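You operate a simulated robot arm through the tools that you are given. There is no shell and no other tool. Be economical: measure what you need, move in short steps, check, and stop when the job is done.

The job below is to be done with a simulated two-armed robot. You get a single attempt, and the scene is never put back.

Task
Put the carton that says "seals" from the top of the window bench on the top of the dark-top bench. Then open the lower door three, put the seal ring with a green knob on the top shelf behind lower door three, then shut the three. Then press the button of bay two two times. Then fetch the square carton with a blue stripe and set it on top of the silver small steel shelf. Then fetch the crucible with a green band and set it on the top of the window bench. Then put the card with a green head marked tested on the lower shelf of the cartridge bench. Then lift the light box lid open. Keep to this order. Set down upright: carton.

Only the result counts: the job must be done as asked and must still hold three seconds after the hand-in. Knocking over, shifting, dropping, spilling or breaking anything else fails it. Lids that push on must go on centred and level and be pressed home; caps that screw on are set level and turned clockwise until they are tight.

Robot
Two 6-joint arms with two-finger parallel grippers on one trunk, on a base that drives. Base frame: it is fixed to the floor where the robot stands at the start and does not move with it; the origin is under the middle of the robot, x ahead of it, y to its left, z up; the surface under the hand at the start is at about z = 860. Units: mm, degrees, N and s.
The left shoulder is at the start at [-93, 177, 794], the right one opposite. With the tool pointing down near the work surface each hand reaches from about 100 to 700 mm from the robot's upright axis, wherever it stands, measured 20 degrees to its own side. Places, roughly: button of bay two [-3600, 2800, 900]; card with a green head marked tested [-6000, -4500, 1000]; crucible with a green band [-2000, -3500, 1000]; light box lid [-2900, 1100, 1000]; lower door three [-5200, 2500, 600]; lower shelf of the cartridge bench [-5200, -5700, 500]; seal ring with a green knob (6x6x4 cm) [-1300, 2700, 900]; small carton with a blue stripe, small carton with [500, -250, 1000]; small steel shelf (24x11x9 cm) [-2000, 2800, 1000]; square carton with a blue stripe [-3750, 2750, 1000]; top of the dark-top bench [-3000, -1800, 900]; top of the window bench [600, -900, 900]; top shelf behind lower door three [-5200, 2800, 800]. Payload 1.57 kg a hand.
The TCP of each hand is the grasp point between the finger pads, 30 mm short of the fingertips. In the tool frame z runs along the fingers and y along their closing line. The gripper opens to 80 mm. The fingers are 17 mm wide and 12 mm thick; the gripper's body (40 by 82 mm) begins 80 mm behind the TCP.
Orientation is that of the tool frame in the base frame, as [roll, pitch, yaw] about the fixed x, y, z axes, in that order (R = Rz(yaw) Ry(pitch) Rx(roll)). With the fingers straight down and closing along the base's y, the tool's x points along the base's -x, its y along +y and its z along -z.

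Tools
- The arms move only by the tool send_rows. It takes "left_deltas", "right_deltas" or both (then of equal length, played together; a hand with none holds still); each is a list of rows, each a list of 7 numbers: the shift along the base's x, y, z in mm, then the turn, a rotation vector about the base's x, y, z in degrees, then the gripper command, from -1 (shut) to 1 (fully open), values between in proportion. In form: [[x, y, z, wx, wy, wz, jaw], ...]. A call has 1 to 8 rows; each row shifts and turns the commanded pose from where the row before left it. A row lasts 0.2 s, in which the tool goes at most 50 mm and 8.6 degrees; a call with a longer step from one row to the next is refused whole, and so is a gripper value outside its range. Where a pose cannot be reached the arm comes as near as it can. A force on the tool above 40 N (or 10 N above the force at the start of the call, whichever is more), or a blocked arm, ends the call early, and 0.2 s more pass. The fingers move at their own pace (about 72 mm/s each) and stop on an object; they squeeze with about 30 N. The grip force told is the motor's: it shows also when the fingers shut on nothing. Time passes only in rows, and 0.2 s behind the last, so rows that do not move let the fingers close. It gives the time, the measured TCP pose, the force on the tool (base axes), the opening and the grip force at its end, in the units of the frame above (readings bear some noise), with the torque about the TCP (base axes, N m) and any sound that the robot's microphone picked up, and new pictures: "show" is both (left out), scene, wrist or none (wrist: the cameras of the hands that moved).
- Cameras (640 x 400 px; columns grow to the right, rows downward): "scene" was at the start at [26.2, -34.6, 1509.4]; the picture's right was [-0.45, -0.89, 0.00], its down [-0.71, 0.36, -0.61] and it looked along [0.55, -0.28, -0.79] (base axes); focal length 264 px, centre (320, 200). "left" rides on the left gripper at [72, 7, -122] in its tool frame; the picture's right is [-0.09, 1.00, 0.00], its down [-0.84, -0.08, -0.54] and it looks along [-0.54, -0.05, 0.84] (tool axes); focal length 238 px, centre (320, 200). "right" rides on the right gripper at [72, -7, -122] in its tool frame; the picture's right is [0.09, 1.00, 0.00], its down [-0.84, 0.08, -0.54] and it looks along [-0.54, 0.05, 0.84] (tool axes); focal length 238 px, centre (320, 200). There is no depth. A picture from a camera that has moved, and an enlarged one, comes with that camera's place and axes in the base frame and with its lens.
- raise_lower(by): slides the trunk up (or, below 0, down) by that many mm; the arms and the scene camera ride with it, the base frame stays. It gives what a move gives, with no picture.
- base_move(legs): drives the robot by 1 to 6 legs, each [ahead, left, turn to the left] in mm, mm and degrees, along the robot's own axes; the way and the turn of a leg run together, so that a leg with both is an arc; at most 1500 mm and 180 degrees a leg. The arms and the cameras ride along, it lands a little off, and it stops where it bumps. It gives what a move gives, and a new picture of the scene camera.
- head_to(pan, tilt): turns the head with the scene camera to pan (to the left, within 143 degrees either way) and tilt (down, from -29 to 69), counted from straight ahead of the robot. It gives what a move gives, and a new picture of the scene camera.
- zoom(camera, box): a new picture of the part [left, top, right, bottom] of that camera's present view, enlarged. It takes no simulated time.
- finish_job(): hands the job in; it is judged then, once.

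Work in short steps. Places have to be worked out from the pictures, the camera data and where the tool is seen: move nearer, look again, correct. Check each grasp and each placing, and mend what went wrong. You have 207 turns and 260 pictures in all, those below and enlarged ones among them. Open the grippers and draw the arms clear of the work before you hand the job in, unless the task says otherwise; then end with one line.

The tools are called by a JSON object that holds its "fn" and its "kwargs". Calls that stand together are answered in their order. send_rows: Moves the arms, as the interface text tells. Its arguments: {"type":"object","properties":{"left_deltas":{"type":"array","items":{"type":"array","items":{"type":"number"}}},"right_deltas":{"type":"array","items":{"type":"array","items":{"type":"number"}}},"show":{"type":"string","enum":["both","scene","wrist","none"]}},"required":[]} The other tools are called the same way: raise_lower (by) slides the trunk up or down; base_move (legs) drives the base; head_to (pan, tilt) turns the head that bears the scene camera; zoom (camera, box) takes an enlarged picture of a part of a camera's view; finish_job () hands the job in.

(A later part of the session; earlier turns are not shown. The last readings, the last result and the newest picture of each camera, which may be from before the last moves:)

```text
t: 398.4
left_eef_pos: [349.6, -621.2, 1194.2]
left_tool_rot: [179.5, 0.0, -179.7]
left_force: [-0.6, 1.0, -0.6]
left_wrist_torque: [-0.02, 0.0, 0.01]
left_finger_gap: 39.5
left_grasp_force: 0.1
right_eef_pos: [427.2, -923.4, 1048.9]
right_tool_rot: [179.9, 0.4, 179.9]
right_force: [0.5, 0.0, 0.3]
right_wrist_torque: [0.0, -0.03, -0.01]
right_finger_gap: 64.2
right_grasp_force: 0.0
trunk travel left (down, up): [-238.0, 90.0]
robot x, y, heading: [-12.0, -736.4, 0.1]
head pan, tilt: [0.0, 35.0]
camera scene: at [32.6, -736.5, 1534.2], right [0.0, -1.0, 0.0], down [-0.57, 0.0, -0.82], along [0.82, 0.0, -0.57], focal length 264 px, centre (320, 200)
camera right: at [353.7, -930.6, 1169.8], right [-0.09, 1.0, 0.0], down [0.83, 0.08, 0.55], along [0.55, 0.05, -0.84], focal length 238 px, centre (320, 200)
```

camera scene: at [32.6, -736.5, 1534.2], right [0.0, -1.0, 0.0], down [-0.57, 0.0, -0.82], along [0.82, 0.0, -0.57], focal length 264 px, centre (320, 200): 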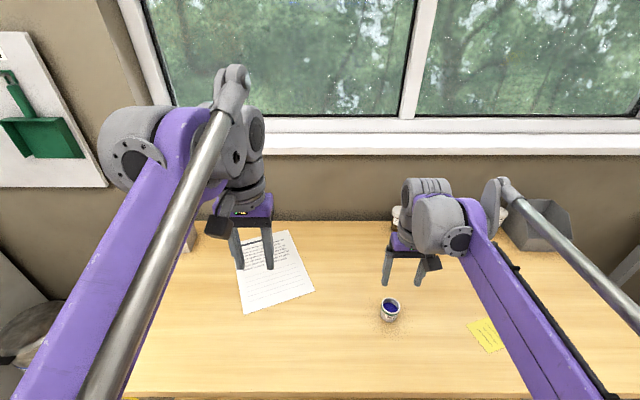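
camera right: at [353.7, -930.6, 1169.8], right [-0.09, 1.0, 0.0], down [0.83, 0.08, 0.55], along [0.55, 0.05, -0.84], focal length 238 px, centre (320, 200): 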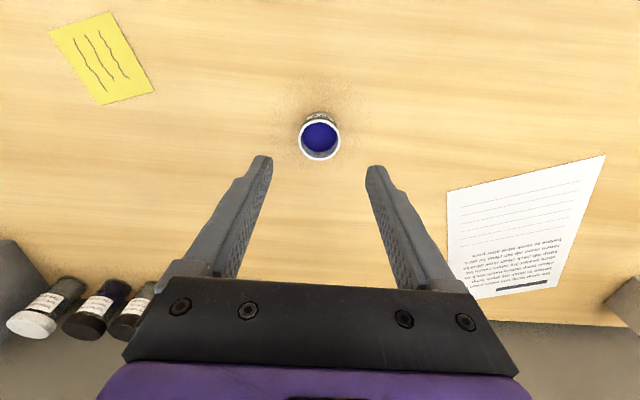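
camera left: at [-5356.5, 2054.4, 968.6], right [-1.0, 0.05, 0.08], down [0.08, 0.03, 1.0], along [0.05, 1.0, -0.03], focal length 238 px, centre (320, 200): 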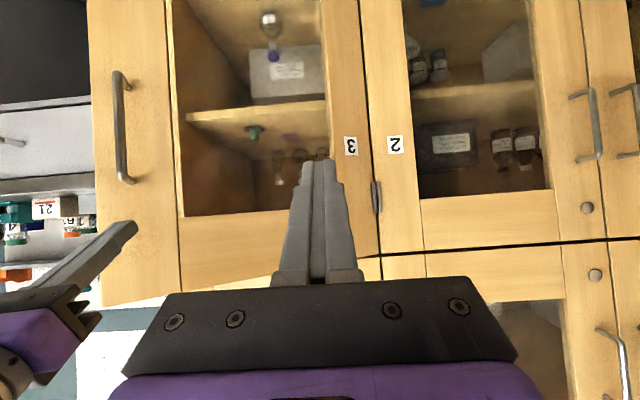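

The crucible stands on the window bench. Next the card: I back off, turn round and drive south-west.

{"fn": "base_move", "kwargs": {"legs": [[-500, 0, 0], [0, 0, 180], [350, 1400, 0], [250, 1400, 0]]}}

{"fn": "head_to", "kwargs": {"pan": 45, "tilt": 15}}

```text
t: 432.4
left_eef_pos: [-1251.6, -3681.9, 1193.8]
left_tool_rot: [179.4, -0.2, 8.0]
left_force: [0.0, -0.4, 0.2]
left_wrist_torque: [-0.02, -0.03, -0.01]
left_finger_gap: 39.9
left_grasp_force: 0.1
right_eef_pos: [-1368.3, -3392.6, 1047.2]
right_tool_rot: [180.0, 0.5, 7.5]
right_force: [0.3, 0.2, 0.7]
right_wrist_torque: [0.0, -0.02, 0.0]
right_finger_gap: 64.1
right_grasp_force: 0.1
trunk travel left (down, up): [-238.0, 90.0]
robot x, y, heading: [-906.5, -3520.0, -172.1]
head pan, tilt: [0.0, 35.0]
camera scene: at [-953.0, -3526.3, 1534.2], right [-0.14, 0.99, 0.0], down [0.57, 0.08, -0.82], along [-0.81, -0.11, -0.57], focal length 264 px, centre (320, 200)
```

scene: 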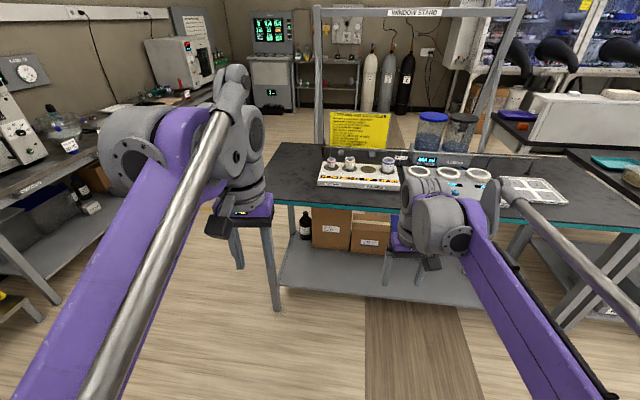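

```text
t: 433.5
left_eef_pos: [-1251.3, -3681.0, 1194.7]
left_tool_rot: [179.5, -0.1, 8.0]
left_force: [1.0, 0.0, -0.6]
left_wrist_torque: [-0.02, 0.01, -0.01]
left_finger_gap: 39.8
left_grasp_force: 0.0
right_eef_pos: [-1367.7, -3393.0, 1045.8]
right_tool_rot: [180.0, 0.4, 7.4]
right_force: [0.1, -0.7, 0.1]
right_wrist_torque: [0.03, 0.01, -0.02]
right_finger_gap: 64.1
right_grasp_force: 0.1
trunk travel left (down, up): [-238.0, 90.0]
robot x, y, heading: [-902.3, -3521.5, -171.9]
head pan, tilt: [45.0, 15.0]
camera scene: at [-922.3, -3588.7, 1566.2], right [-0.8, 0.61, 0.0], down [0.16, 0.21, -0.97], along [-0.58, -0.77, -0.26], focal length 264 px, centre (320, 200)
```

scene: 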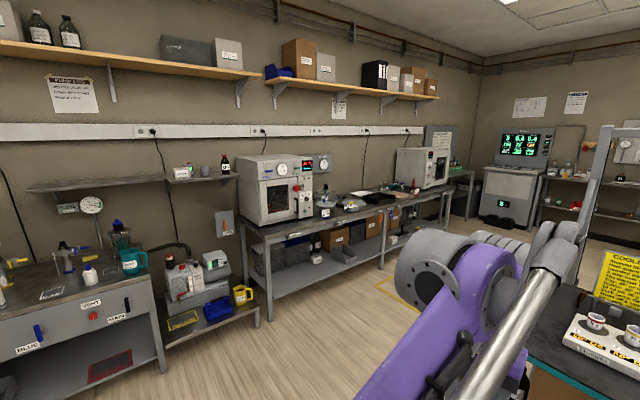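

The corridor between the teal bench and the south benches is about 1250 mm wide; I drive down its middle.

{"fn": "base_move", "kwargs": {"legs": [[0, 0, -8], [100, 990, 0], [1400, 0, 0]]}}

{"fn": "head_to", "kwargs": {"pan": 0, "tilt": 15}}

```text
t: 449.9
left_eef_pos: [-2793.5, -4622.8, 1194.8]
left_tool_rot: [179.4, -0.1, 0.4]
left_force: [0.2, 0.4, -0.3]
left_wrist_torque: [0.0, 0.02, 0.01]
left_finger_gap: 40.0
left_grasp_force: 0.0
right_eef_pos: [-2871.3, -4320.4, 1047.2]
right_tool_rot: [179.9, 0.4, -0.1]
right_force: [-0.3, 0.2, 0.3]
right_wrist_torque: [0.0, 0.0, -0.01]
right_finger_gap: 64.3
right_grasp_force: 0.0
trunk travel left (down, up): [-238.0, 90.0]
robot x, y, heading: [-2431.4, -4505.8, -180.0]
head pan, tilt: [45.0, 15.0]
camera scene: at [-2455.2, -4574.1, 1566.2], right [-0.71, 0.7, 0.0], down [0.18, 0.18, -0.97], along [-0.68, -0.69, -0.26], focal length 264 px, centre (320, 200)
```

scene: 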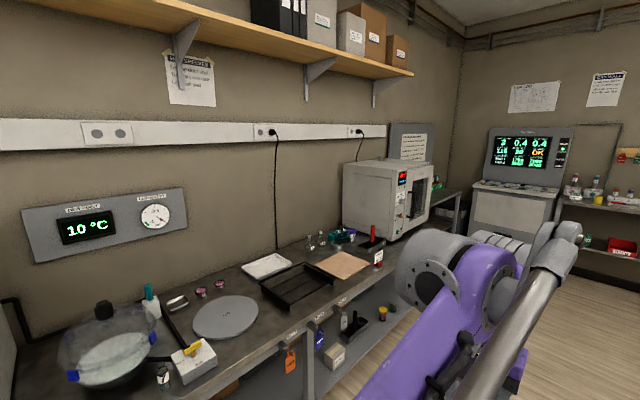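

```text
t: 451.0
left_eef_pos: [-2792.9, -4622.5, 1195.3]
left_tool_rot: [179.4, -0.2, 0.4]
left_force: [-0.3, 0.3, -0.2]
left_wrist_torque: [0.02, 0.02, 0.0]
left_finger_gap: 39.9
left_grasp_force: 0.0
right_eef_pos: [-2871.5, -4320.1, 1046.6]
right_tool_rot: [-180.0, 0.4, -0.1]
right_force: [-1.1, 0.2, -0.3]
right_wrist_torque: [0.02, -0.05, 0.02]
right_finger_gap: 64.2
right_grasp_force: 0.1
trunk travel left (down, up): [-238.0, 90.0]
robot x, y, heading: [-2430.1, -4505.1, -179.9]
head pan, tilt: [0.0, 15.0]
camera scene: at [-2482.7, -4508.2, 1566.2], right [0.0, 1.0, 0.0], down [0.26, 0.0, -0.97], along [-0.97, 0.0, -0.26], focal length 264 px, centre (320, 200)
```

scene: 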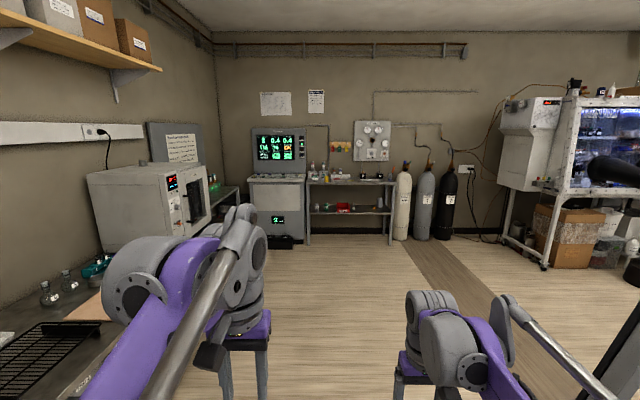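

The west-wall table with small items lies straight ahead. I drive up toward it.

{"fn": "base_move", "kwargs": {"legs": [[1500, 0, 0], [1200, 100, 0]]}}

{"fn": "head_to", "kwargs": {"pan": 0, "tilt": 25}}

```text
t: 464.2
left_eef_pos: [-5501.8, -4814.0, 1195.0]
left_tool_rot: [179.4, -0.1, 3.0]
left_force: [0.4, 0.8, 0.4]
left_wrist_torque: [-0.03, 0.01, 0.06]
left_finger_gap: 40.0
left_grasp_force: 0.0
right_eef_pos: [-5594.0, -4517.2, 1046.4]
right_tool_rot: [179.8, 0.3, 2.5]
right_force: [-0.1, 0.6, -0.2]
right_wrist_torque: [-0.02, 0.0, 0.01]
right_finger_gap: 64.1
right_grasp_force: 0.1
trunk travel left (down, up): [-238.0, 90.0]
robot x, y, heading: [-5141.7, -4681.9, -177.3]
head pan, tilt: [0.0, 15.0]
camera scene: at [-5195.7, -4686.3, 1566.2], right [-0.05, 1.0, 0.0], down [0.26, 0.01, -0.97], along [-0.96, -0.05, -0.26], focal length 264 px, centre (320, 200)
```

scene: 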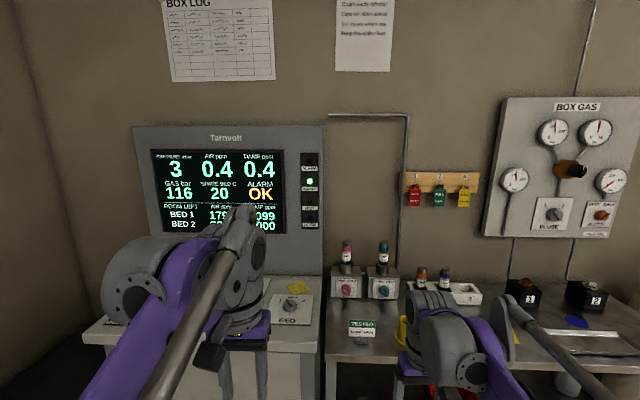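

```text
t: 464.9
left_eef_pos: [-5500.2, -4813.8, 1195.7]
left_tool_rot: [179.4, -0.1, 3.0]
left_force: [-0.4, 0.1, 0.4]
left_wrist_torque: [0.01, -0.03, 0.03]
left_finger_gap: 40.0
left_grasp_force: 0.1
right_eef_pos: [-5592.8, -4516.0, 1047.1]
right_tool_rot: [179.9, 0.3, 2.5]
right_force: [-0.2, 0.4, 0.0]
right_wrist_torque: [0.01, 0.0, 0.0]
right_finger_gap: 63.7
right_grasp_force: 0.1
trunk travel left (down, up): [-238.0, 90.0]
robot x, y, heading: [-5140.3, -4682.1, -177.3]
head pan, tilt: [0.0, 25.0]
camera scene: at [-5194.3, -4686.2, 1550.0], right [-0.05, 1.0, 0.0], down [0.42, 0.02, -0.91], along [-0.91, -0.04, -0.42], focal length 264 px, centre (320, 200)
```

scene: 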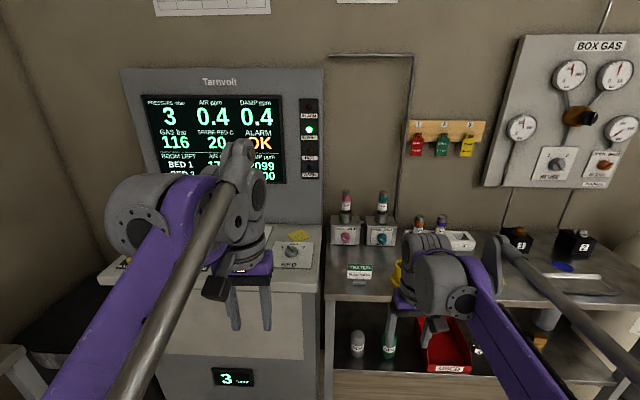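

{"fn": "zoom", "kwargs": {"camera": "scene", "box": [310, 220, 470, 320]}}

{"fn": "head_to", "kwargs": {"pan": 70, "tilt": 25}}

```text
4.00 times, centred on (390, 270) of scene
camera zoom: at [-5194.3, -4686.2, 1550.0], right [-0.05, 1.0, 0.0], down [0.42, 0.02, -0.91], along [-0.91, -0.04, -0.42], focal length 1057 px, centre (40, -80)
```

zoom: 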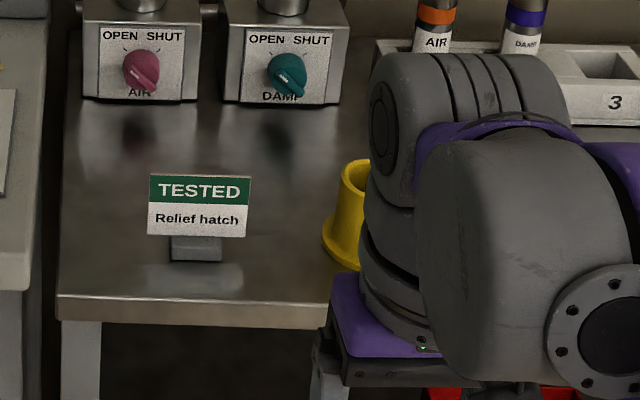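

```text
t: 466.3
left_eef_pos: [-5501.9, -4814.0, 1194.7]
left_tool_rot: [179.4, -0.1, 2.9]
left_force: [-0.2, 0.5, 0.0]
left_wrist_torque: [0.02, -0.01, -0.01]
left_finger_gap: 40.0
left_grasp_force: 0.0
right_eef_pos: [-5591.6, -4515.9, 1046.5]
right_tool_rot: [179.9, 0.4, 2.6]
right_force: [-0.2, -0.3, -0.1]
right_wrist_torque: [0.01, 0.02, 0.01]
right_finger_gap: 63.9
right_grasp_force: 0.0
trunk travel left (down, up): [-238.0, 90.0]
robot x, y, heading: [-5141.6, -4687.2, -177.4]
head pan, tilt: [70.0, 25.0]
camera scene: at [-5129.7, -4769.8, 1550.0], right [-0.95, 0.3, 0.0], down [0.13, 0.4, -0.91], along [-0.27, -0.87, -0.42], focal length 264 px, centre (320, 200)
```

scene: 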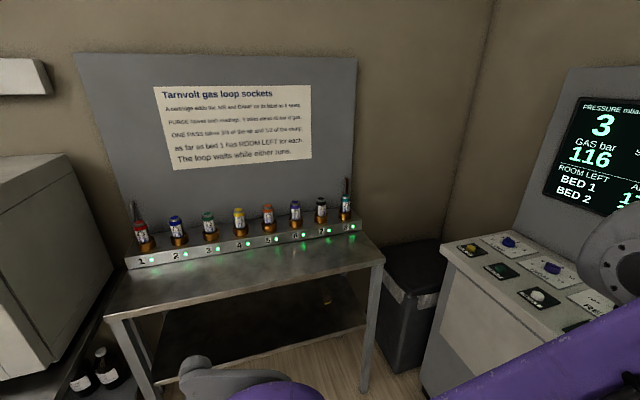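

The "TESTED" green-head card stands on a small base on the west table near [-5940, -4578]; the cartridge bench is south (front y≈-5515, lower shelf z≈500–550). The card is thin and faces east, so I'll pinch it edge-on with the robot facing south (-y), which also suits placing it under the bench. I turn and reposition.

{"fn": "base_move", "kwargs": {"legs": [[0, 0, 87.4], [-540, -350, 0]]}}

{"fn": "send_rows", "kwargs": {"right_deltas": [[0, 0, 0, -7.5, 0, 0, 0], [0, 0, 0, -7.5, 0, 0, 0], [0, 0, 0, -7.5, 0, 0, 0], [0, 0, 0, -7.5, 0, 0, 0], [0, 0, 0, -7.5, 0, 0, 0], [0, 0, 0, -7.5, 0, 0, 0], [0, 0, 0, -7.5, 0, 0, 0], [0, 0, 0, -7.5, 0, 0, 0]], "show": "none"}}

{"fn": "head_to", "kwargs": {"pan": -40, "tilt": 35}}

```text
t: 473.7
left_eef_pos: [-5380.3, -4522.5, 1194.8]
left_tool_rot: [179.4, -0.1, 92.0]
left_force: [0.4, 0.1, -0.7]
left_wrist_torque: [-0.01, 0.01, 0.0]
left_finger_gap: 39.6
left_grasp_force: 0.0
right_eef_pos: [-5678.9, -4607.5, 1046.4]
right_tool_rot: [179.8, 0.4, 91.5]
right_force: [-0.3, -0.2, 0.0]
right_wrist_torque: [-0.01, 0.01, 0.02]
right_finger_gap: 64.0
right_grasp_force: 0.0
trunk travel left (down, up): [-238.0, 90.0]
robot x, y, heading: [-5506.6, -4161.7, -88.4]
head pan, tilt: [70.0, 25.0]
camera scene: at [-5419.3, -4150.2, 1550.0], right [-0.31, -0.95, 0.0], down [-0.4, 0.13, -0.91], along [0.86, -0.28, -0.42], focal length 264 px, centre (320, 200)
```

scene: 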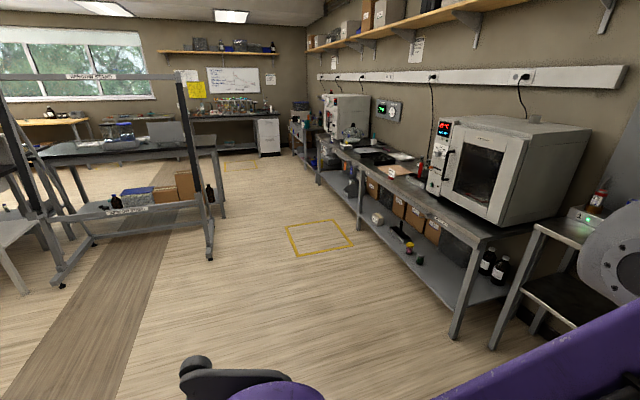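

```text
t: 475.5
left_eef_pos: [-5380.7, -4521.6, 1195.9]
left_tool_rot: [179.3, -0.1, 92.1]
left_force: [0.8, -0.2, -0.7]
left_wrist_torque: [0.02, -0.03, -0.01]
left_finger_gap: 40.0
left_grasp_force: 0.0
right_eef_pos: [-5679.4, -4606.8, 1046.8]
right_tool_rot: [-177.4, 60.5, 93.0]
right_force: [-0.3, -0.5, 0.3]
right_wrist_torque: [0.01, 0.01, 0.02]
right_finger_gap: 39.8
right_grasp_force: 0.0
trunk travel left (down, up): [-238.0, 90.0]
robot x, y, heading: [-5501.2, -4162.4, -88.3]
head pan, tilt: [70.0, 25.0]
```

```text
t: 477.4
left_eef_pos: [-5380.6, -4522.3, 1195.2]
left_tool_rot: [179.4, -0.1, 92.1]
left_force: [-0.2, 0.4, -0.9]
left_wrist_torque: [0.01, 0.01, -0.04]
left_finger_gap: 39.9
left_grasp_force: 0.0
right_eef_pos: [-5680.3, -4608.6, 1045.6]
right_tool_rot: [-177.4, 60.2, 93.0]
right_force: [0.2, 0.7, 0.2]
right_wrist_torque: [0.01, 0.03, -0.04]
right_finger_gap: 40.0
right_grasp_force: 0.1
trunk travel left (down, up): [-238.0, 90.0]
robot x, y, heading: [-5507.8, -4161.3, -88.4]
head pan, tilt: [-40.0, 35.0]
camera scene: at [-5561.1, -4190.7, 1534.2], right [-0.79, 0.62, 0.0], down [0.35, 0.45, -0.82], along [-0.51, -0.64, -0.57], focal length 264 px, centre (320, 200)
```

scene: 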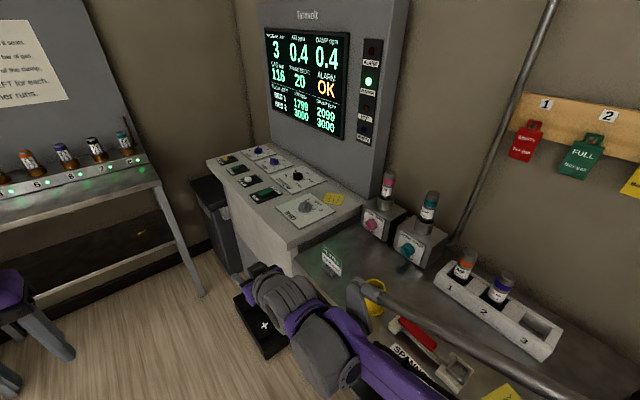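

Card confirmed near [-5932, -4588], beside the console. I bring the right hand back north of it and over the table to view it edge-on.

{"fn": "send_rows", "kwargs": {"right_deltas": [[-5, 45, 5, 0, 0, 0, 0], [-10, 45, 5, 0, 0, 0, 0], [-35, 30, 0, 0, 0, 0, 0], [-45, 10, 0, 0, 0, 0, 0], [-45, 0, -5, 0, 0, 0, 0], [-45, 0, -10, 0, 0, 0, 0], [-45, 0, -10, 0, 0, 0, 0], [-20, 0, -10, 0, 0, 0, 0]]}}

```text
t: 479.1
left_eef_pos: [-5380.8, -4522.8, 1195.3]
left_tool_rot: [179.4, -0.1, 92.0]
left_force: [-0.2, 0.8, -0.8]
left_wrist_torque: [-0.02, 0.03, 0.01]
left_finger_gap: 40.1
left_grasp_force: 0.0
right_eef_pos: [-5837.8, -4507.3, 1021.6]
right_tool_rot: [179.1, 60.5, 100.3]
right_force: [-0.1, 0.3, 0.3]
right_wrist_torque: [0.01, 0.01, 0.01]
right_finger_gap: 39.7
right_grasp_force: 0.0
trunk travel left (down, up): [-238.0, 90.0]
robot x, y, heading: [-5507.9, -4162.5, -88.1]
head pan, tilt: [-40.0, 35.0]
stopped in row 8 (right hand): the arm was blocked; the commanded pose is now the measured one
camera scene: at [-5561.5, -4191.1, 1534.2], right [-0.79, 0.62, 0.0], down [0.36, 0.45, -0.82], along [-0.51, -0.64, -0.57], focal length 264 px, centre (320, 200)
camera right: at [-5871.2, -4370.5, 1020.4], right [0.97, 0.24, -0.07], down [0.06, 0.07, 1.0], along [0.24, -0.97, 0.06], focal length 238 px, centre (320, 200)
```

scene: 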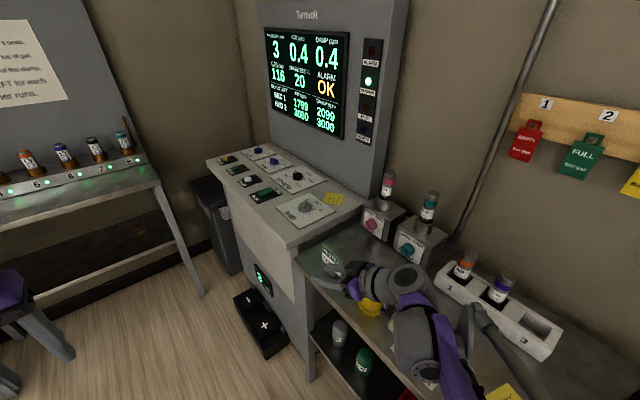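
right: 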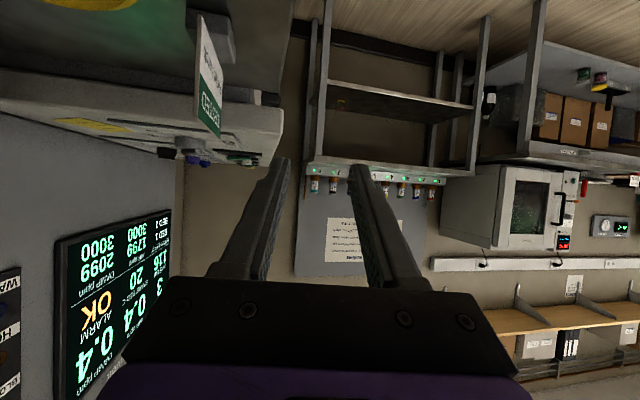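

The arm was blocked; I zoom in to see whether a link touches anything.

{"fn": "zoom", "kwargs": {"camera": "scene", "box": [290, 190, 580, 400]}}

```text
1.90 times, centred on (435, 295) of scene
camera zoom: at [-5561.5, -4191.1, 1534.2], right [-0.79, 0.62, 0.0], down [0.36, 0.45, -0.82], along [-0.51, -0.64, -0.57], focal length 503 px, centre (101, 19)
```

zoom: 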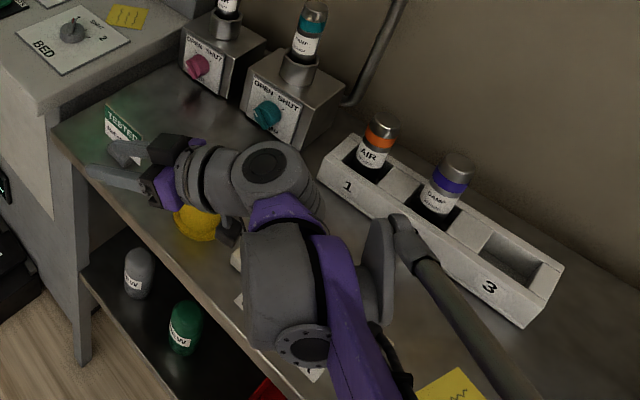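

No clear touch is visible; the sideways reach is at its limit. I retract, and turn the base right ~22° so the card lies more ahead; then I yaw the hand left to stay edge-on.

{"fn": "send_rows", "kwargs": {"right_deltas": [[40, 10, 10, 0, 0, 0, 0], [45, 10, 10, 0, 0, 0, 0], [45, 10, 10, 0, 0, 0, 0], [40, 10, 10, 0, 0, 0, 0]], "show": "none"}}

{"fn": "base_move", "kwargs": {"legs": [[0, 0, -24]]}}

```text
t: 480.1
left_eef_pos: [-5381.9, -4522.7, 1195.1]
left_tool_rot: [179.4, -0.1, 92.0]
left_force: [-1.0, -0.1, -0.2]
left_wrist_torque: [0.02, 0.02, -0.01]
left_finger_gap: 40.1
left_grasp_force: 0.2
right_eef_pos: [-5667.3, -4469.0, 1062.6]
right_tool_rot: [179.2, 60.6, 100.4]
right_force: [-0.4, -0.1, 0.1]
right_wrist_torque: [-0.02, -0.02, -0.03]
right_finger_gap: 39.9
right_grasp_force: 0.0
trunk travel left (down, up): [-238.0, 90.0]
robot x, y, heading: [-5504.6, -4158.7, -88.3]
head pan, tilt: [-40.0, 35.0]
```

```text
t: 481.7
left_eef_pos: [-5539.7, -4541.7, 1195.5]
left_tool_rot: [179.5, -0.1, 67.7]
left_force: [1.0, -0.4, -0.1]
left_wrist_torque: [0.01, 0.01, -0.02]
left_finger_gap: 40.1
left_grasp_force: 0.0
right_eef_pos: [-5778.7, -4376.4, 1061.6]
right_tool_rot: [179.2, 60.5, 76.1]
right_force: [0.3, -0.5, -1.0]
right_wrist_torque: [-0.02, 0.0, 0.01]
right_finger_gap: 40.1
right_grasp_force: 0.0
trunk travel left (down, up): [-238.0, 90.0]
robot x, y, heading: [-5506.4, -4156.0, -112.5]
head pan, tilt: [-40.0, 35.0]
camera scene: at [-5568.0, -4165.1, 1534.2], right [-0.46, 0.89, 0.0], down [0.51, 0.26, -0.82], along [-0.73, -0.38, -0.57], focal length 264 px, centre (320, 200)
```

scene: 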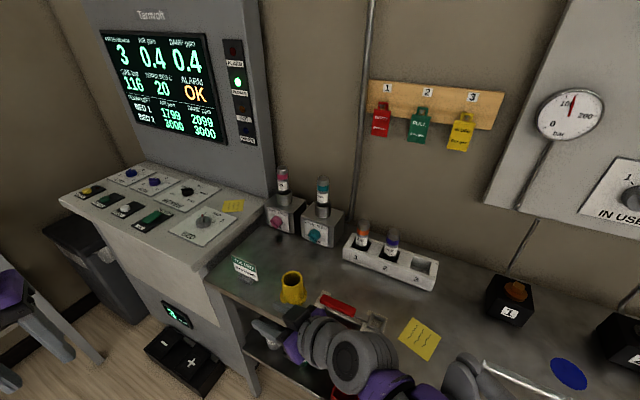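

Now the card is more ahead. The yellow funnel stands just north of it, so I'll use a steeper tool (60° below horizontal) and pinch from above. I yaw to point at -y, steepen, and move closer.

{"fn": "send_rows", "kwargs": {"right_deltas": [[-25, -15, 10, 5, 0, 3, 0], [-25, -20, 10, 5, 0, 3, 0], [-25, -20, 5, 5, 0, 3, 0], [-25, -20, 0, 5, 0, 3, 0], [-20, -20, 0, 5, 0, 2, 0], [0, 0, 0, 5, 0, 0, 0]]}}

```text
t: 483.1
left_eef_pos: [-5538.7, -4541.4, 1195.4]
left_tool_rot: [179.5, -0.1, 67.8]
left_force: [0.3, 0.0, 0.5]
left_wrist_torque: [0.01, -0.02, 0.01]
left_finger_gap: 40.2
left_grasp_force: 0.1
right_eef_pos: [-5899.5, -4470.2, 1088.3]
right_tool_rot: [-177.8, 30.7, 92.7]
right_force: [-0.3, 1.2, 0.1]
right_wrist_torque: [0.0, 0.0, 0.02]
right_finger_gap: 40.0
right_grasp_force: 0.1
trunk travel left (down, up): [-238.0, 90.0]
robot x, y, heading: [-5506.3, -4158.7, -112.2]
head pan, tilt: [-40.0, 35.0]
camera scene: at [-5567.7, -4165.0, 1534.2], right [-0.46, 0.89, 0.0], down [0.51, 0.26, -0.82], along [-0.73, -0.38, -0.57], focal length 264 px, centre (320, 200)
camera right: at [-5907.5, -4348.3, 1156.9], right [0.99, 0.11, -0.08], down [0.12, -0.44, 0.89], along [0.06, -0.89, -0.45], focal length 238 px, centre (320, 200)
```

scene: 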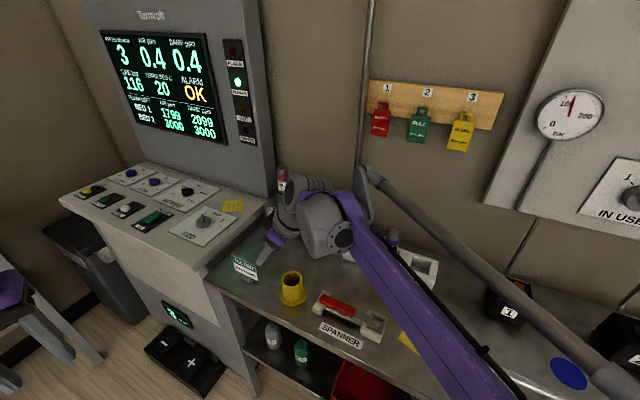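
right: 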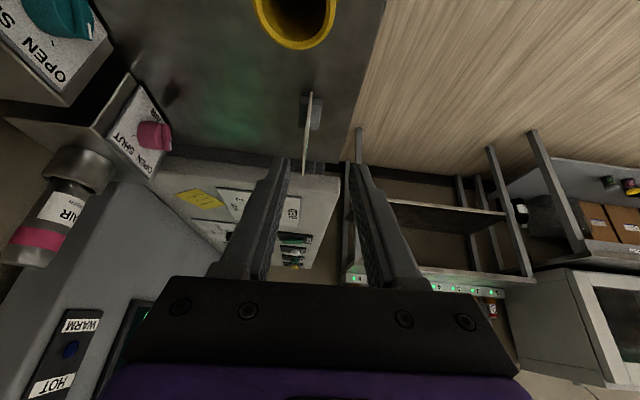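

The card is nicely edge-on in the wrist view. I zoom in to locate the plate.

{"fn": "zoom", "kwargs": {"camera": "right", "box": [230, 50, 390, 210]}}

{"fn": "zoom", "kwargs": {"camera": "scene", "box": [210, 220, 330, 310]}}

```text
2.50 times, centred on (310, 130) of right
camera zoom: at [-5907.5, -4348.3, 1156.9], right [0.99, 0.11, -0.08], down [0.12, -0.44, 0.89], along [0.06, -0.89, -0.45], focal length 596 px, centre (345, 375)
```

zoom: 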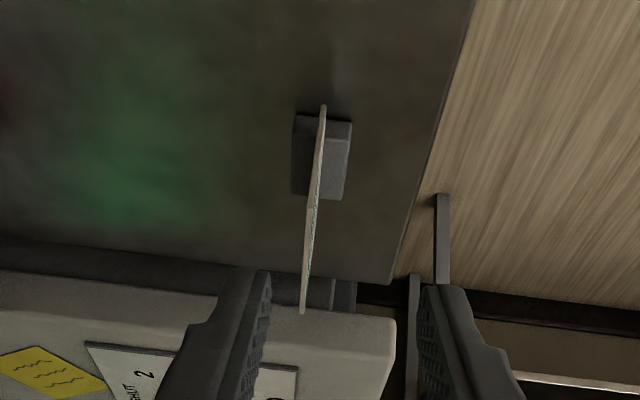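

```text
4.44 times, centred on (270, 265) of scene
camera zoom: at [-5567.7, -4165.0, 1534.2], right [-0.46, 0.89, 0.0], down [0.51, 0.26, -0.82], along [-0.73, -0.38, -0.57], focal length 1174 px, centre (542, -89)
```

zoom: 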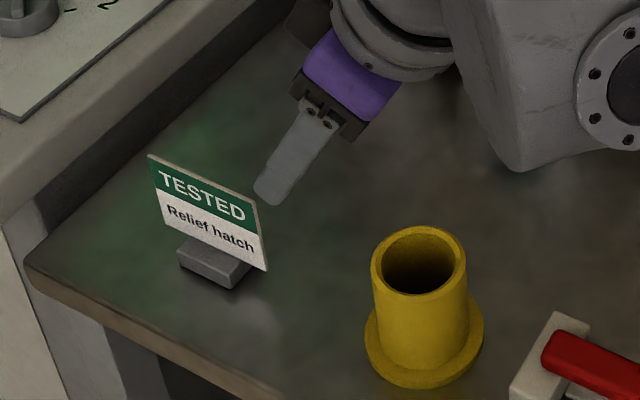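

Plate plane x≈-5916, y -4551..-4641, z 905–972. I move above it with the fingers straddling.

{"fn": "send_rows", "kwargs": {"right_deltas": [[-5, -40, -20, 0, 0, 0, 0], [-5, -40, -25, 0, 0, 0, 0], [-6, -38, -28, 0, 0, 0, 0]], "show": "wrist"}}

```text
t: 483.9
left_eef_pos: [-5540.4, -4542.8, 1194.2]
left_tool_rot: [179.5, -0.1, 67.7]
left_force: [-0.5, -0.1, 0.5]
left_wrist_torque: [-0.01, -0.01, 0.01]
left_finger_gap: 40.1
left_grasp_force: 0.0
right_eef_pos: [-5916.1, -4588.7, 1010.5]
right_tool_rot: [-177.8, 30.6, 92.6]
right_force: [0.0, 0.1, 0.4]
right_wrist_torque: [0.01, -0.03, 0.01]
right_finger_gap: 40.0
right_grasp_force: 0.1
trunk travel left (down, up): [-238.0, 90.0]
robot x, y, heading: [-5505.3, -4159.0, -112.4]
head pan, tilt: [-40.0, 35.0]
camera right: at [-5924.5, -4466.0, 1080.8], right [0.99, 0.11, -0.08], down [0.12, -0.44, 0.89], along [0.06, -0.89, -0.45], focal length 238 px, centre (320, 200)
```

right: 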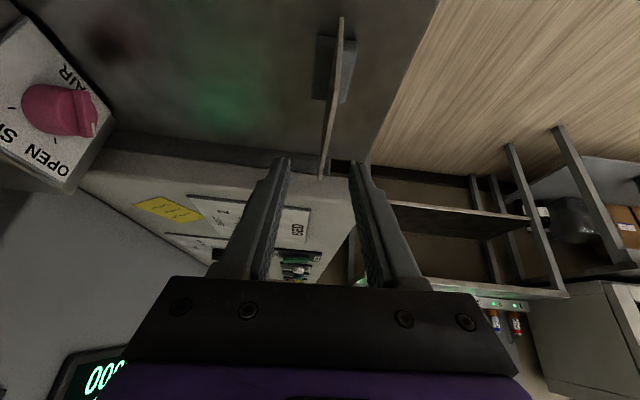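

The plate lies midway between the fingers. I lower 65 mm and close.

{"fn": "send_rows", "kwargs": {"right_deltas": [[0, 0, -25, 0, 0, 0, 0], [0, 0, -25, 0, 0, 0, 0], [0, 0, -14, 0, 0, 0, 0]], "show": "both"}}

```text
t: 484.7
left_eef_pos: [-5539.6, -4541.9, 1194.4]
left_tool_rot: [179.5, -0.1, 67.6]
left_force: [-0.1, 0.9, -0.5]
left_wrist_torque: [0.02, 0.01, -0.02]
left_finger_gap: 40.2
left_grasp_force: 0.2
right_eef_pos: [-5915.7, -4588.7, 948.7]
right_tool_rot: [-177.8, 30.7, 92.6]
right_force: [0.8, 0.6, -0.2]
right_wrist_torque: [-0.03, -0.01, 0.03]
right_finger_gap: 39.7
right_grasp_force: 0.1
trunk travel left (down, up): [-238.0, 90.0]
robot x, y, heading: [-5505.6, -4162.5, -112.6]
head pan, tilt: [-40.0, 35.0]
camera scene: at [-5568.2, -4165.2, 1534.2], right [-0.46, 0.89, 0.0], down [0.51, 0.26, -0.82], along [-0.73, -0.38, -0.57], focal length 264 px, centre (320, 200)
camera right: at [-5925.2, -4466.2, 1018.4], right [0.99, 0.11, -0.08], down [0.12, -0.44, 0.89], along [0.06, -0.89, -0.45], focal length 238 px, centre (320, 200)
```

scene: 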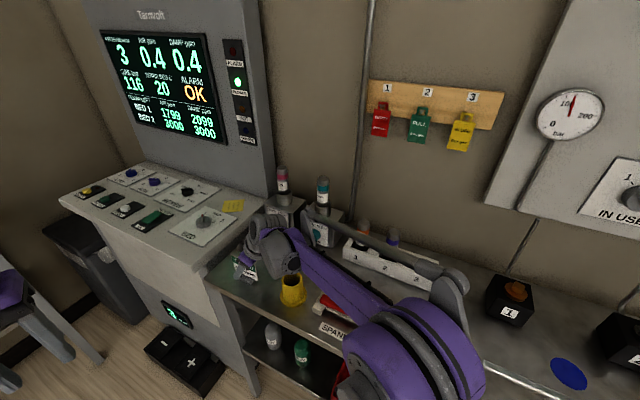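
right: 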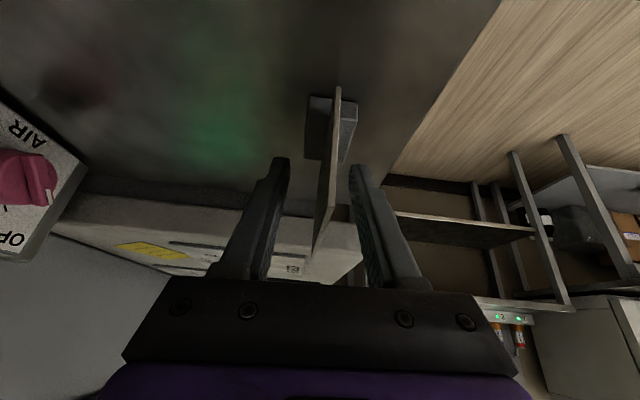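

Fingers straddle the plate; I close.

{"fn": "send_rows", "kwargs": {"right_deltas": [[1, 0, 0, 0, 0, 0, -0.5], [0, 0, 0, 0, 0, 0, -0.8], [0, 0, 0, 0, 0, 0, -1], [0, 0, 0, 0, 0, 0, -1]], "show": "wrist"}}

```text
t: 485.7
left_eef_pos: [-5539.9, -4541.9, 1195.1]
left_tool_rot: [179.6, -0.1, 67.8]
left_force: [-0.2, 0.3, 0.1]
left_wrist_torque: [0.0, 0.03, 0.03]
left_finger_gap: 39.7
left_grasp_force: 0.0
right_eef_pos: [-5914.9, -4588.7, 950.1]
right_tool_rot: [-177.8, 30.8, 92.6]
right_force: [0.8, -0.3, 1.8]
right_wrist_torque: [-0.02, -0.02, -0.02]
right_finger_gap: 2.2
right_grasp_force: 23.8
trunk travel left (down, up): [-238.0, 90.0]
robot x, y, heading: [-5504.3, -4162.6, -112.8]
head pan, tilt: [-40.0, 35.0]
camera right: at [-5922.9, -4466.5, 1019.1], right [0.99, 0.11, -0.08], down [0.12, -0.44, 0.89], along [0.06, -0.89, -0.45], focal length 238 px, centre (320, 200)
```

right: 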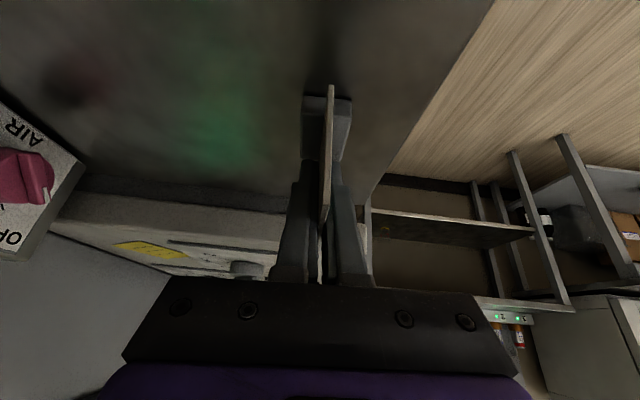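

Card pinched (2.2 mm). I lift it and bring it out east of the table.

{"fn": "send_rows", "kwargs": {"right_deltas": [[0, 0, 10, 0, 0, 0, -1], [0, 0, 25, 0, 0, 0, -1], [0, 0, 40, 0, 0, 0, -1], [0, 0, 40, 0, 0, 0, -1], [10, 20, 25, 0, 0, 0, -1], [25, 25, 10, 0, 0, 0, -1], [30, 25, 0, 0, 0, 0, -1], [35, 20, 0, 0, 0, 0, -1]], "show": "both"}}

```text
t: 487.5
left_eef_pos: [-5538.9, -4540.0, 1195.4]
left_tool_rot: [179.5, 0.1, 67.8]
left_force: [0.2, 0.1, -0.6]
left_wrist_torque: [-0.02, 0.04, -0.03]
left_finger_gap: 40.2
left_grasp_force: 0.1
right_eef_pos: [-5813.7, -4498.5, 1101.9]
right_tool_rot: [-177.8, 30.7, 92.7]
right_force: [-0.5, 0.2, 0.0]
right_wrist_torque: [-0.03, 0.0, -0.02]
right_finger_gap: 2.1
right_grasp_force: 23.4
trunk travel left (down, up): [-238.0, 90.0]
robot x, y, heading: [-5505.8, -4155.5, -112.4]
head pan, tilt: [-40.0, 35.0]
camera scene: at [-5567.1, -4163.8, 1534.2], right [-0.46, 0.89, 0.0], down [0.51, 0.26, -0.82], along [-0.73, -0.38, -0.57], focal length 264 px, centre (320, 200)
camera right: at [-5822.1, -4375.3, 1169.1], right [0.99, 0.11, -0.08], down [0.12, -0.44, 0.89], along [0.06, -0.89, -0.45], focal length 238 px, centre (320, 200)
```

scene: 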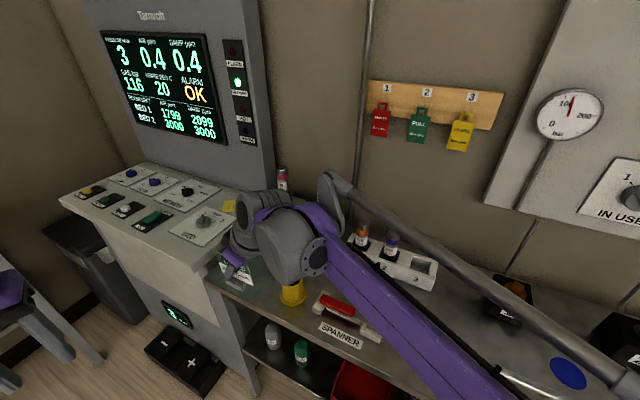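
right: 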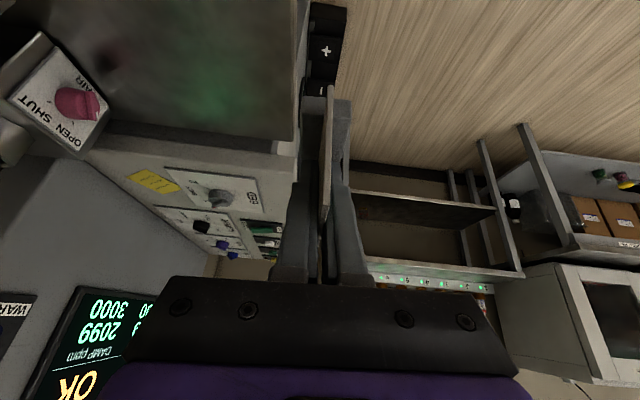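

The card is held level. I turn to face the cartridge bench and drive toward it, then lower the trunk.

{"fn": "base_move", "kwargs": {"legs": [[-100, 200, 0], [0, 0, 22.4], [650, 220, 0]]}}

{"fn": "raise_lower", "kwargs": {"by": -235}}

{"fn": "head_to", "kwargs": {"pan": -10, "tilt": 30}}

```text
t: 494.5
left_eef_pos: [-4960.2, -5169.6, 1194.7]
left_tool_rot: [179.5, -0.2, 89.5]
left_force: [-0.2, -0.3, 0.2]
left_wrist_torque: [-0.02, 0.01, -0.01]
left_finger_gap: 39.8
left_grasp_force: 0.0
right_eef_pos: [-5230.5, -5232.0, 1099.3]
right_tool_rot: [-177.8, 30.7, 114.6]
right_force: [0.2, -0.6, -0.2]
right_wrist_torque: [0.02, 0.01, 0.0]
right_finger_gap: 2.5
right_grasp_force: 24.1
trunk travel left (down, up): [-238.0, 90.0]
robot x, y, heading: [-5068.8, -4803.0, -90.5]
head pan, tilt: [-40.0, 35.0]
camera scene: at [-5125.9, -4830.1, 1534.2], right [-0.76, 0.65, 0.0], down [0.37, 0.43, -0.82], along [-0.53, -0.62, -0.57], focal length 264 px, centre (320, 200)
```

scene: 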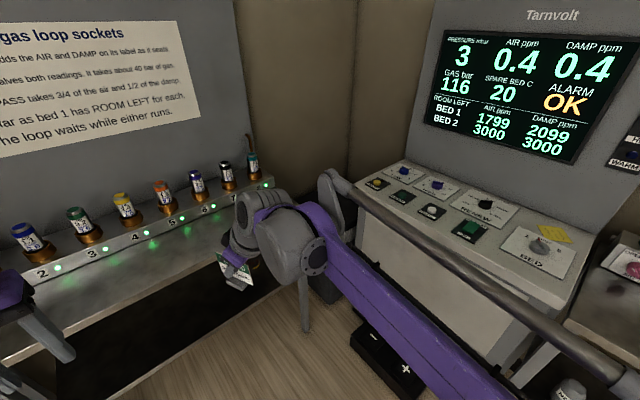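

```text
t: 497.0
left_eef_pos: [-4960.0, -5168.5, 960.3]
left_tool_rot: [179.5, -0.2, 89.5]
left_force: [-0.7, 0.1, 0.4]
left_wrist_torque: [-0.03, 0.0, 0.03]
left_finger_gap: 39.8
left_grasp_force: 0.0
right_eef_pos: [-5230.8, -5232.2, 865.1]
right_tool_rot: [-177.8, 30.7, 114.5]
right_force: [0.6, 0.8, -0.5]
right_wrist_torque: [-0.01, -0.01, -0.01]
right_finger_gap: 2.5
right_grasp_force: 24.7
trunk travel left (down, up): [-3.0, 325.0]
robot x, y, heading: [-5070.3, -4801.9, -90.7]
head pan, tilt: [-40.0, 35.0]
```

```text
t: 497.9
left_eef_pos: [-4959.3, -5169.4, 960.3]
left_tool_rot: [179.5, -0.1, 89.5]
left_force: [-0.5, -0.5, 0.0]
left_wrist_torque: [-0.01, -0.01, -0.01]
left_finger_gap: 40.2
left_grasp_force: 0.1
right_eef_pos: [-5230.6, -5231.7, 865.8]
right_tool_rot: [-177.9, 30.7, 114.5]
right_force: [0.0, 0.0, -1.3]
right_wrist_torque: [-0.01, 0.03, 0.01]
right_finger_gap: 2.5
right_grasp_force: 23.8
trunk travel left (down, up): [-3.0, 325.0]
robot x, y, heading: [-5071.1, -4804.8, -90.6]
head pan, tilt: [-10.0, 30.0]
camera scene: at [-5086.0, -4901.4, 1305.5], right [-0.98, 0.19, 0.0], down [0.09, 0.49, -0.87], along [-0.16, -0.85, -0.5], focal length 264 px, centre (320, 200)
```

scene: 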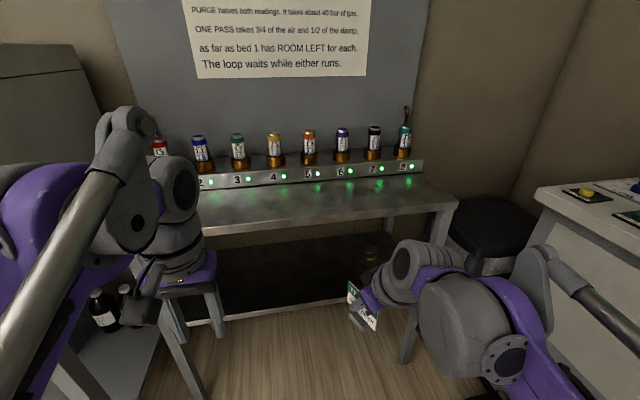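

Lower shelf measures z≈485 at its front edge; only a small item at its back right. I un-yaw the hand and lower the card below bench-top level while still outside.

{"fn": "send_rows", "kwargs": {"right_deltas": [[0, 10, -33, 0, 0, -8, -1], [0, 10, -33, 0, 0, -8, -1], [0, 10, -33, 0, 0, -8, -1], [0, 0, -33, 0, 0, 0, -1], [0, 0, -33, 0, 0, 0, -1], [0, 0, -33, 0, 0, 0, -1], [0, 0, -33, 0, 0, 0, -1], [0, 0, -30, 0, 0, 0, -1]]}}

```text
t: 499.7
left_eef_pos: [-4958.7, -5168.3, 959.8]
left_tool_rot: [179.5, -0.1, 89.6]
left_force: [0.1, -0.1, 0.1]
left_wrist_torque: [0.01, 0.01, -0.03]
left_finger_gap: 40.0
left_grasp_force: 0.0
right_eef_pos: [-5230.3, -5202.7, 605.3]
right_tool_rot: [-177.8, 30.7, 90.5]
right_force: [-0.8, 0.7, 0.0]
right_wrist_torque: [0.02, 0.0, -0.02]
right_finger_gap: 2.3
right_grasp_force: 23.8
trunk travel left (down, up): [-3.0, 325.0]
robot x, y, heading: [-5067.9, -4801.7, -90.7]
head pan, tilt: [-10.0, 30.0]
camera scene: at [-5086.0, -4901.8, 1305.5], right [-0.98, 0.19, 0.0], down [0.09, 0.49, -0.87], along [-0.16, -0.85, -0.5], focal length 264 px, centre (320, 200)
camera right: at [-5234.2, -5079.8, 673.9], right [0.99, 0.07, -0.08], down [0.1, -0.44, 0.89], along [0.02, -0.89, -0.45], focal length 238 px, centre (320, 200)
```

scene: 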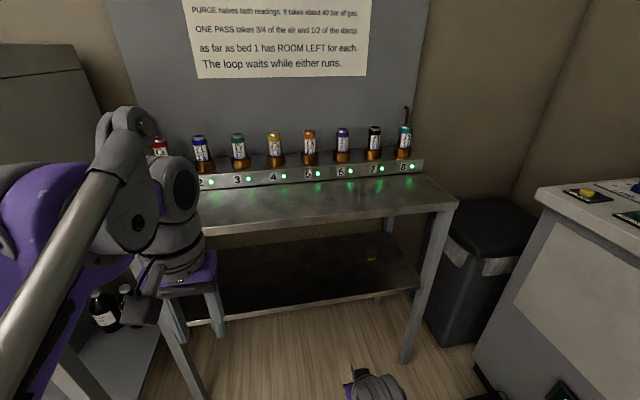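
right: 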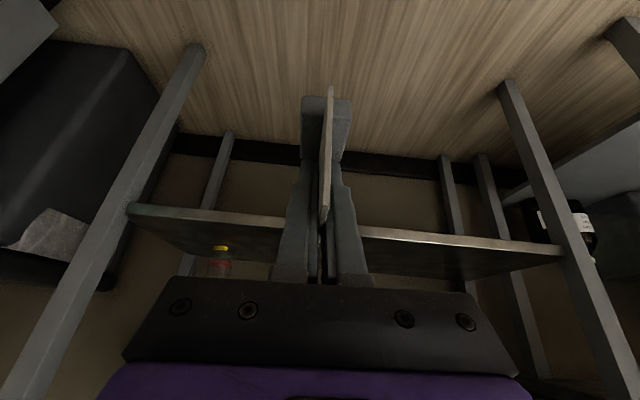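

The shelf (front edge z≈495) is clear in the middle. I roll 250 mm ahead, then move the card in over the shelf.

{"fn": "base_move", "kwargs": {"legs": [[250, 0, 0]]}}

{"fn": "send_rows", "kwargs": {"right_deltas": [[0, -35, 0, 0, 0, 0, -1], [0, -35, 0, 0, 0, 0, -1], [0, -35, 0, 0, 0, 0, -1]]}}

```text
t: 501.5
left_eef_pos: [-4963.2, -5417.6, 959.4]
left_tool_rot: [179.5, -0.2, 89.2]
left_force: [0.0, -0.2, 0.0]
left_wrist_torque: [0.03, -0.05, -0.01]
left_finger_gap: 40.0
left_grasp_force: 0.1
right_eef_pos: [-5234.4, -5449.8, 606.0]
right_tool_rot: [-177.8, 30.6, 90.2]
right_force: [0.2, -0.2, -0.3]
right_wrist_torque: [-0.01, -0.02, -0.02]
right_finger_gap: 2.3
right_grasp_force: 23.4
trunk travel left (down, up): [-3.0, 325.0]
robot x, y, heading: [-5074.1, -5050.9, -90.9]
head pan, tilt: [-10.0, 30.0]
camera scene: at [-5089.7, -5149.9, 1305.5], right [-0.98, 0.19, 0.0], down [0.09, 0.49, -0.87], along [-0.16, -0.85, -0.5], focal length 264 px, centre (320, 200)
```

scene: 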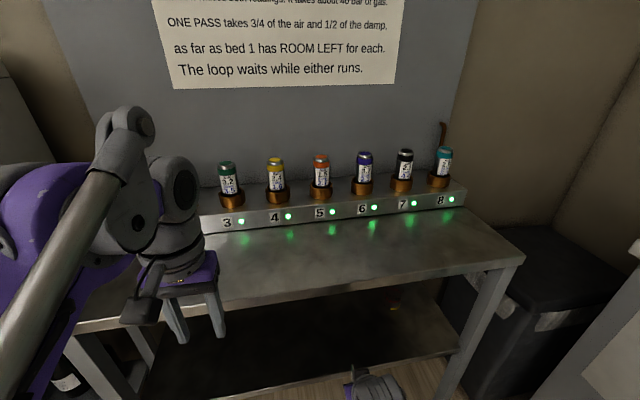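

```text
t: 502.3
left_eef_pos: [-4963.0, -5418.1, 960.2]
left_tool_rot: [179.4, -0.1, 89.2]
left_force: [-0.1, -1.0, -0.1]
left_wrist_torque: [-0.01, -0.01, 0.01]
left_finger_gap: 40.1
left_grasp_force: 0.1
right_eef_pos: [-5234.9, -5557.0, 606.2]
right_tool_rot: [-177.7, 30.6, 90.1]
right_force: [-0.4, 0.0, -0.7]
right_wrist_torque: [-0.02, 0.01, 0.01]
right_finger_gap: 2.4
right_grasp_force: 24.0
trunk travel left (down, up): [-3.0, 325.0]
robot x, y, heading: [-5072.8, -5048.3, -91.0]
head pan, tilt: [-10.0, 30.0]
camera scene: at [-5089.7, -5149.9, 1305.5], right [-0.98, 0.19, 0.0], down [0.09, 0.49, -0.87], along [-0.16, -0.85, -0.5], focal length 264 px, centre (320, 200)
camera right: at [-5238.5, -5433.8, 675.0], right [0.99, 0.06, -0.08], down [0.1, -0.44, 0.89], along [0.02, -0.89, -0.45], focal length 238 px, centre (320, 200)
```

scene: 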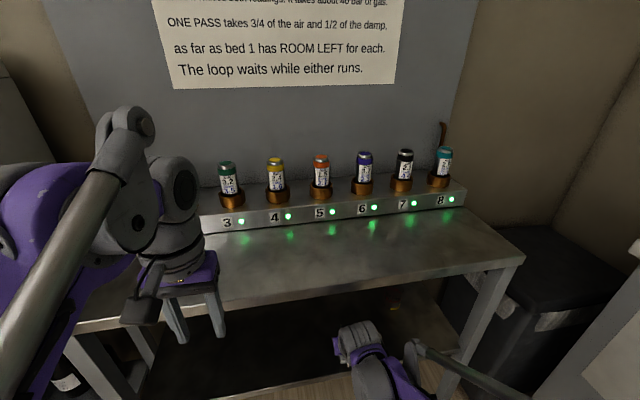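
right: 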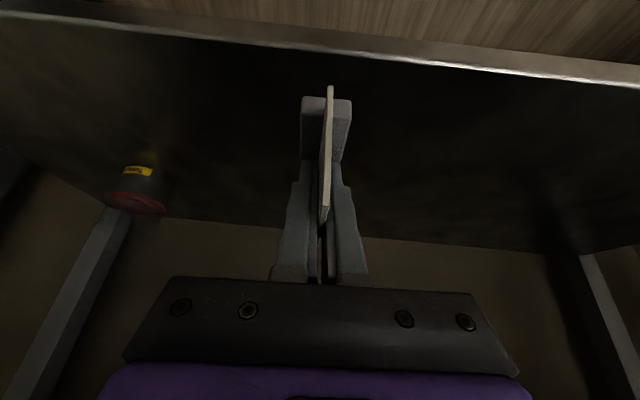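

Shelf front edge is at y≈-5543. I move 45 mm further in and lower gently.

{"fn": "send_rows", "kwargs": {"right_deltas": [[0, -25, 0, 0, 0, 0, -1], [0, -20, -5, 0, 0, 0, -1], [0, 0, -12, 0, 0, 0, -1], [0, 0, -8, 0, 0, 0, -1], [0, 0, -5, 0, 0, 0, -1], [0, 0, -4, 0, 0, 0, -1], [0, 0, -3, 0, 0, 0, -1], [0, 0, -3, 0, 0, 0, -1]], "show": "wrist"}}

```text
t: 504.1
left_eef_pos: [-4963.9, -5416.0, 958.7]
left_tool_rot: [179.5, 0.1, 89.2]
left_force: [-0.9, 0.4, 0.0]
left_wrist_torque: [0.0, 0.0, 0.02]
left_finger_gap: 39.9
left_grasp_force: 0.0
right_eef_pos: [-5235.2, -5600.2, 566.6]
right_tool_rot: [-177.8, 30.9, 90.3]
right_force: [-2.6, -1.4, 27.1]
right_wrist_torque: [0.09, -0.23, 0.06]
right_finger_gap: 2.7
right_grasp_force: 24.2
trunk travel left (down, up): [-3.0, 325.0]
robot x, y, heading: [-5072.0, -5049.1, -90.7]
head pan, tilt: [-10.0, 30.0]
camera right: at [-5238.2, -5476.6, 635.7], right [0.99, 0.06, -0.08], down [0.1, -0.44, 0.89], along [0.02, -0.9, -0.45], focal length 238 px, centre (320, 200)
```

right: 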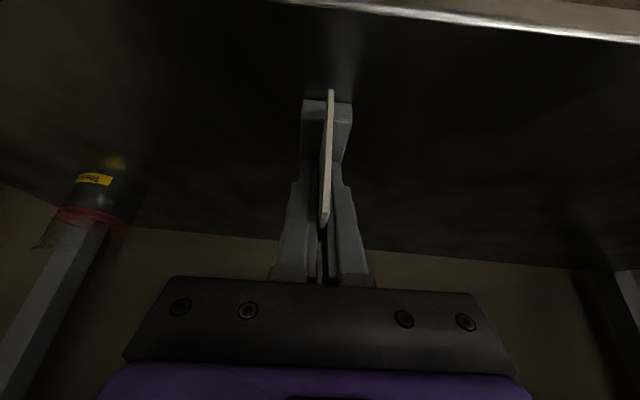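

The card's base is on the shelf (TCP 567). I open gently and withdraw along the tool axis.

{"fn": "send_rows", "kwargs": {"right_deltas": [[0, 0, 1, 0, 0, 0, -1], [0, 0, 0, 0, 0, 0, -0.6], [0, 0, 0, 0, 0, 0, -0.2], [0, 0, 0, 0, 0, 0, -0.2], [0, 8, 14, 0, 0, 0, -0.2], [0, 14, 24, 0, 0, 0, -0.2], [0, 18, 30, 0, 0, 0, -0.2], [0, 35, 20, 0, 0, 0, -0.2]], "show": "wrist"}}

```text
t: 505.9
left_eef_pos: [-4963.7, -5416.8, 960.0]
left_tool_rot: [179.4, 0.1, 89.3]
left_force: [-0.2, 0.1, -0.4]
left_wrist_torque: [-0.02, 0.0, -0.04]
left_finger_gap: 39.9
left_grasp_force: 0.1
right_eef_pos: [-5233.8, -5526.0, 652.5]
right_tool_rot: [-177.7, 30.7, 90.4]
right_force: [0.6, -0.7, 0.1]
right_wrist_torque: [0.0, 0.0, -0.01]
right_finger_gap: 32.0
right_grasp_force: 0.0
trunk travel left (down, up): [-3.0, 325.0]
robot x, y, heading: [-5075.1, -5051.1, -91.1]
head pan, tilt: [-10.0, 30.0]
camera right: at [-5236.1, -5403.4, 721.9], right [0.99, 0.06, -0.08], down [0.1, -0.44, 0.89], along [0.02, -0.89, -0.45], focal length 238 px, centre (320, 200)
```

right: 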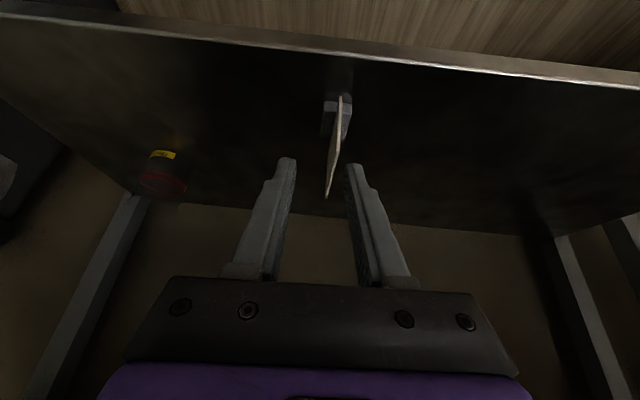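

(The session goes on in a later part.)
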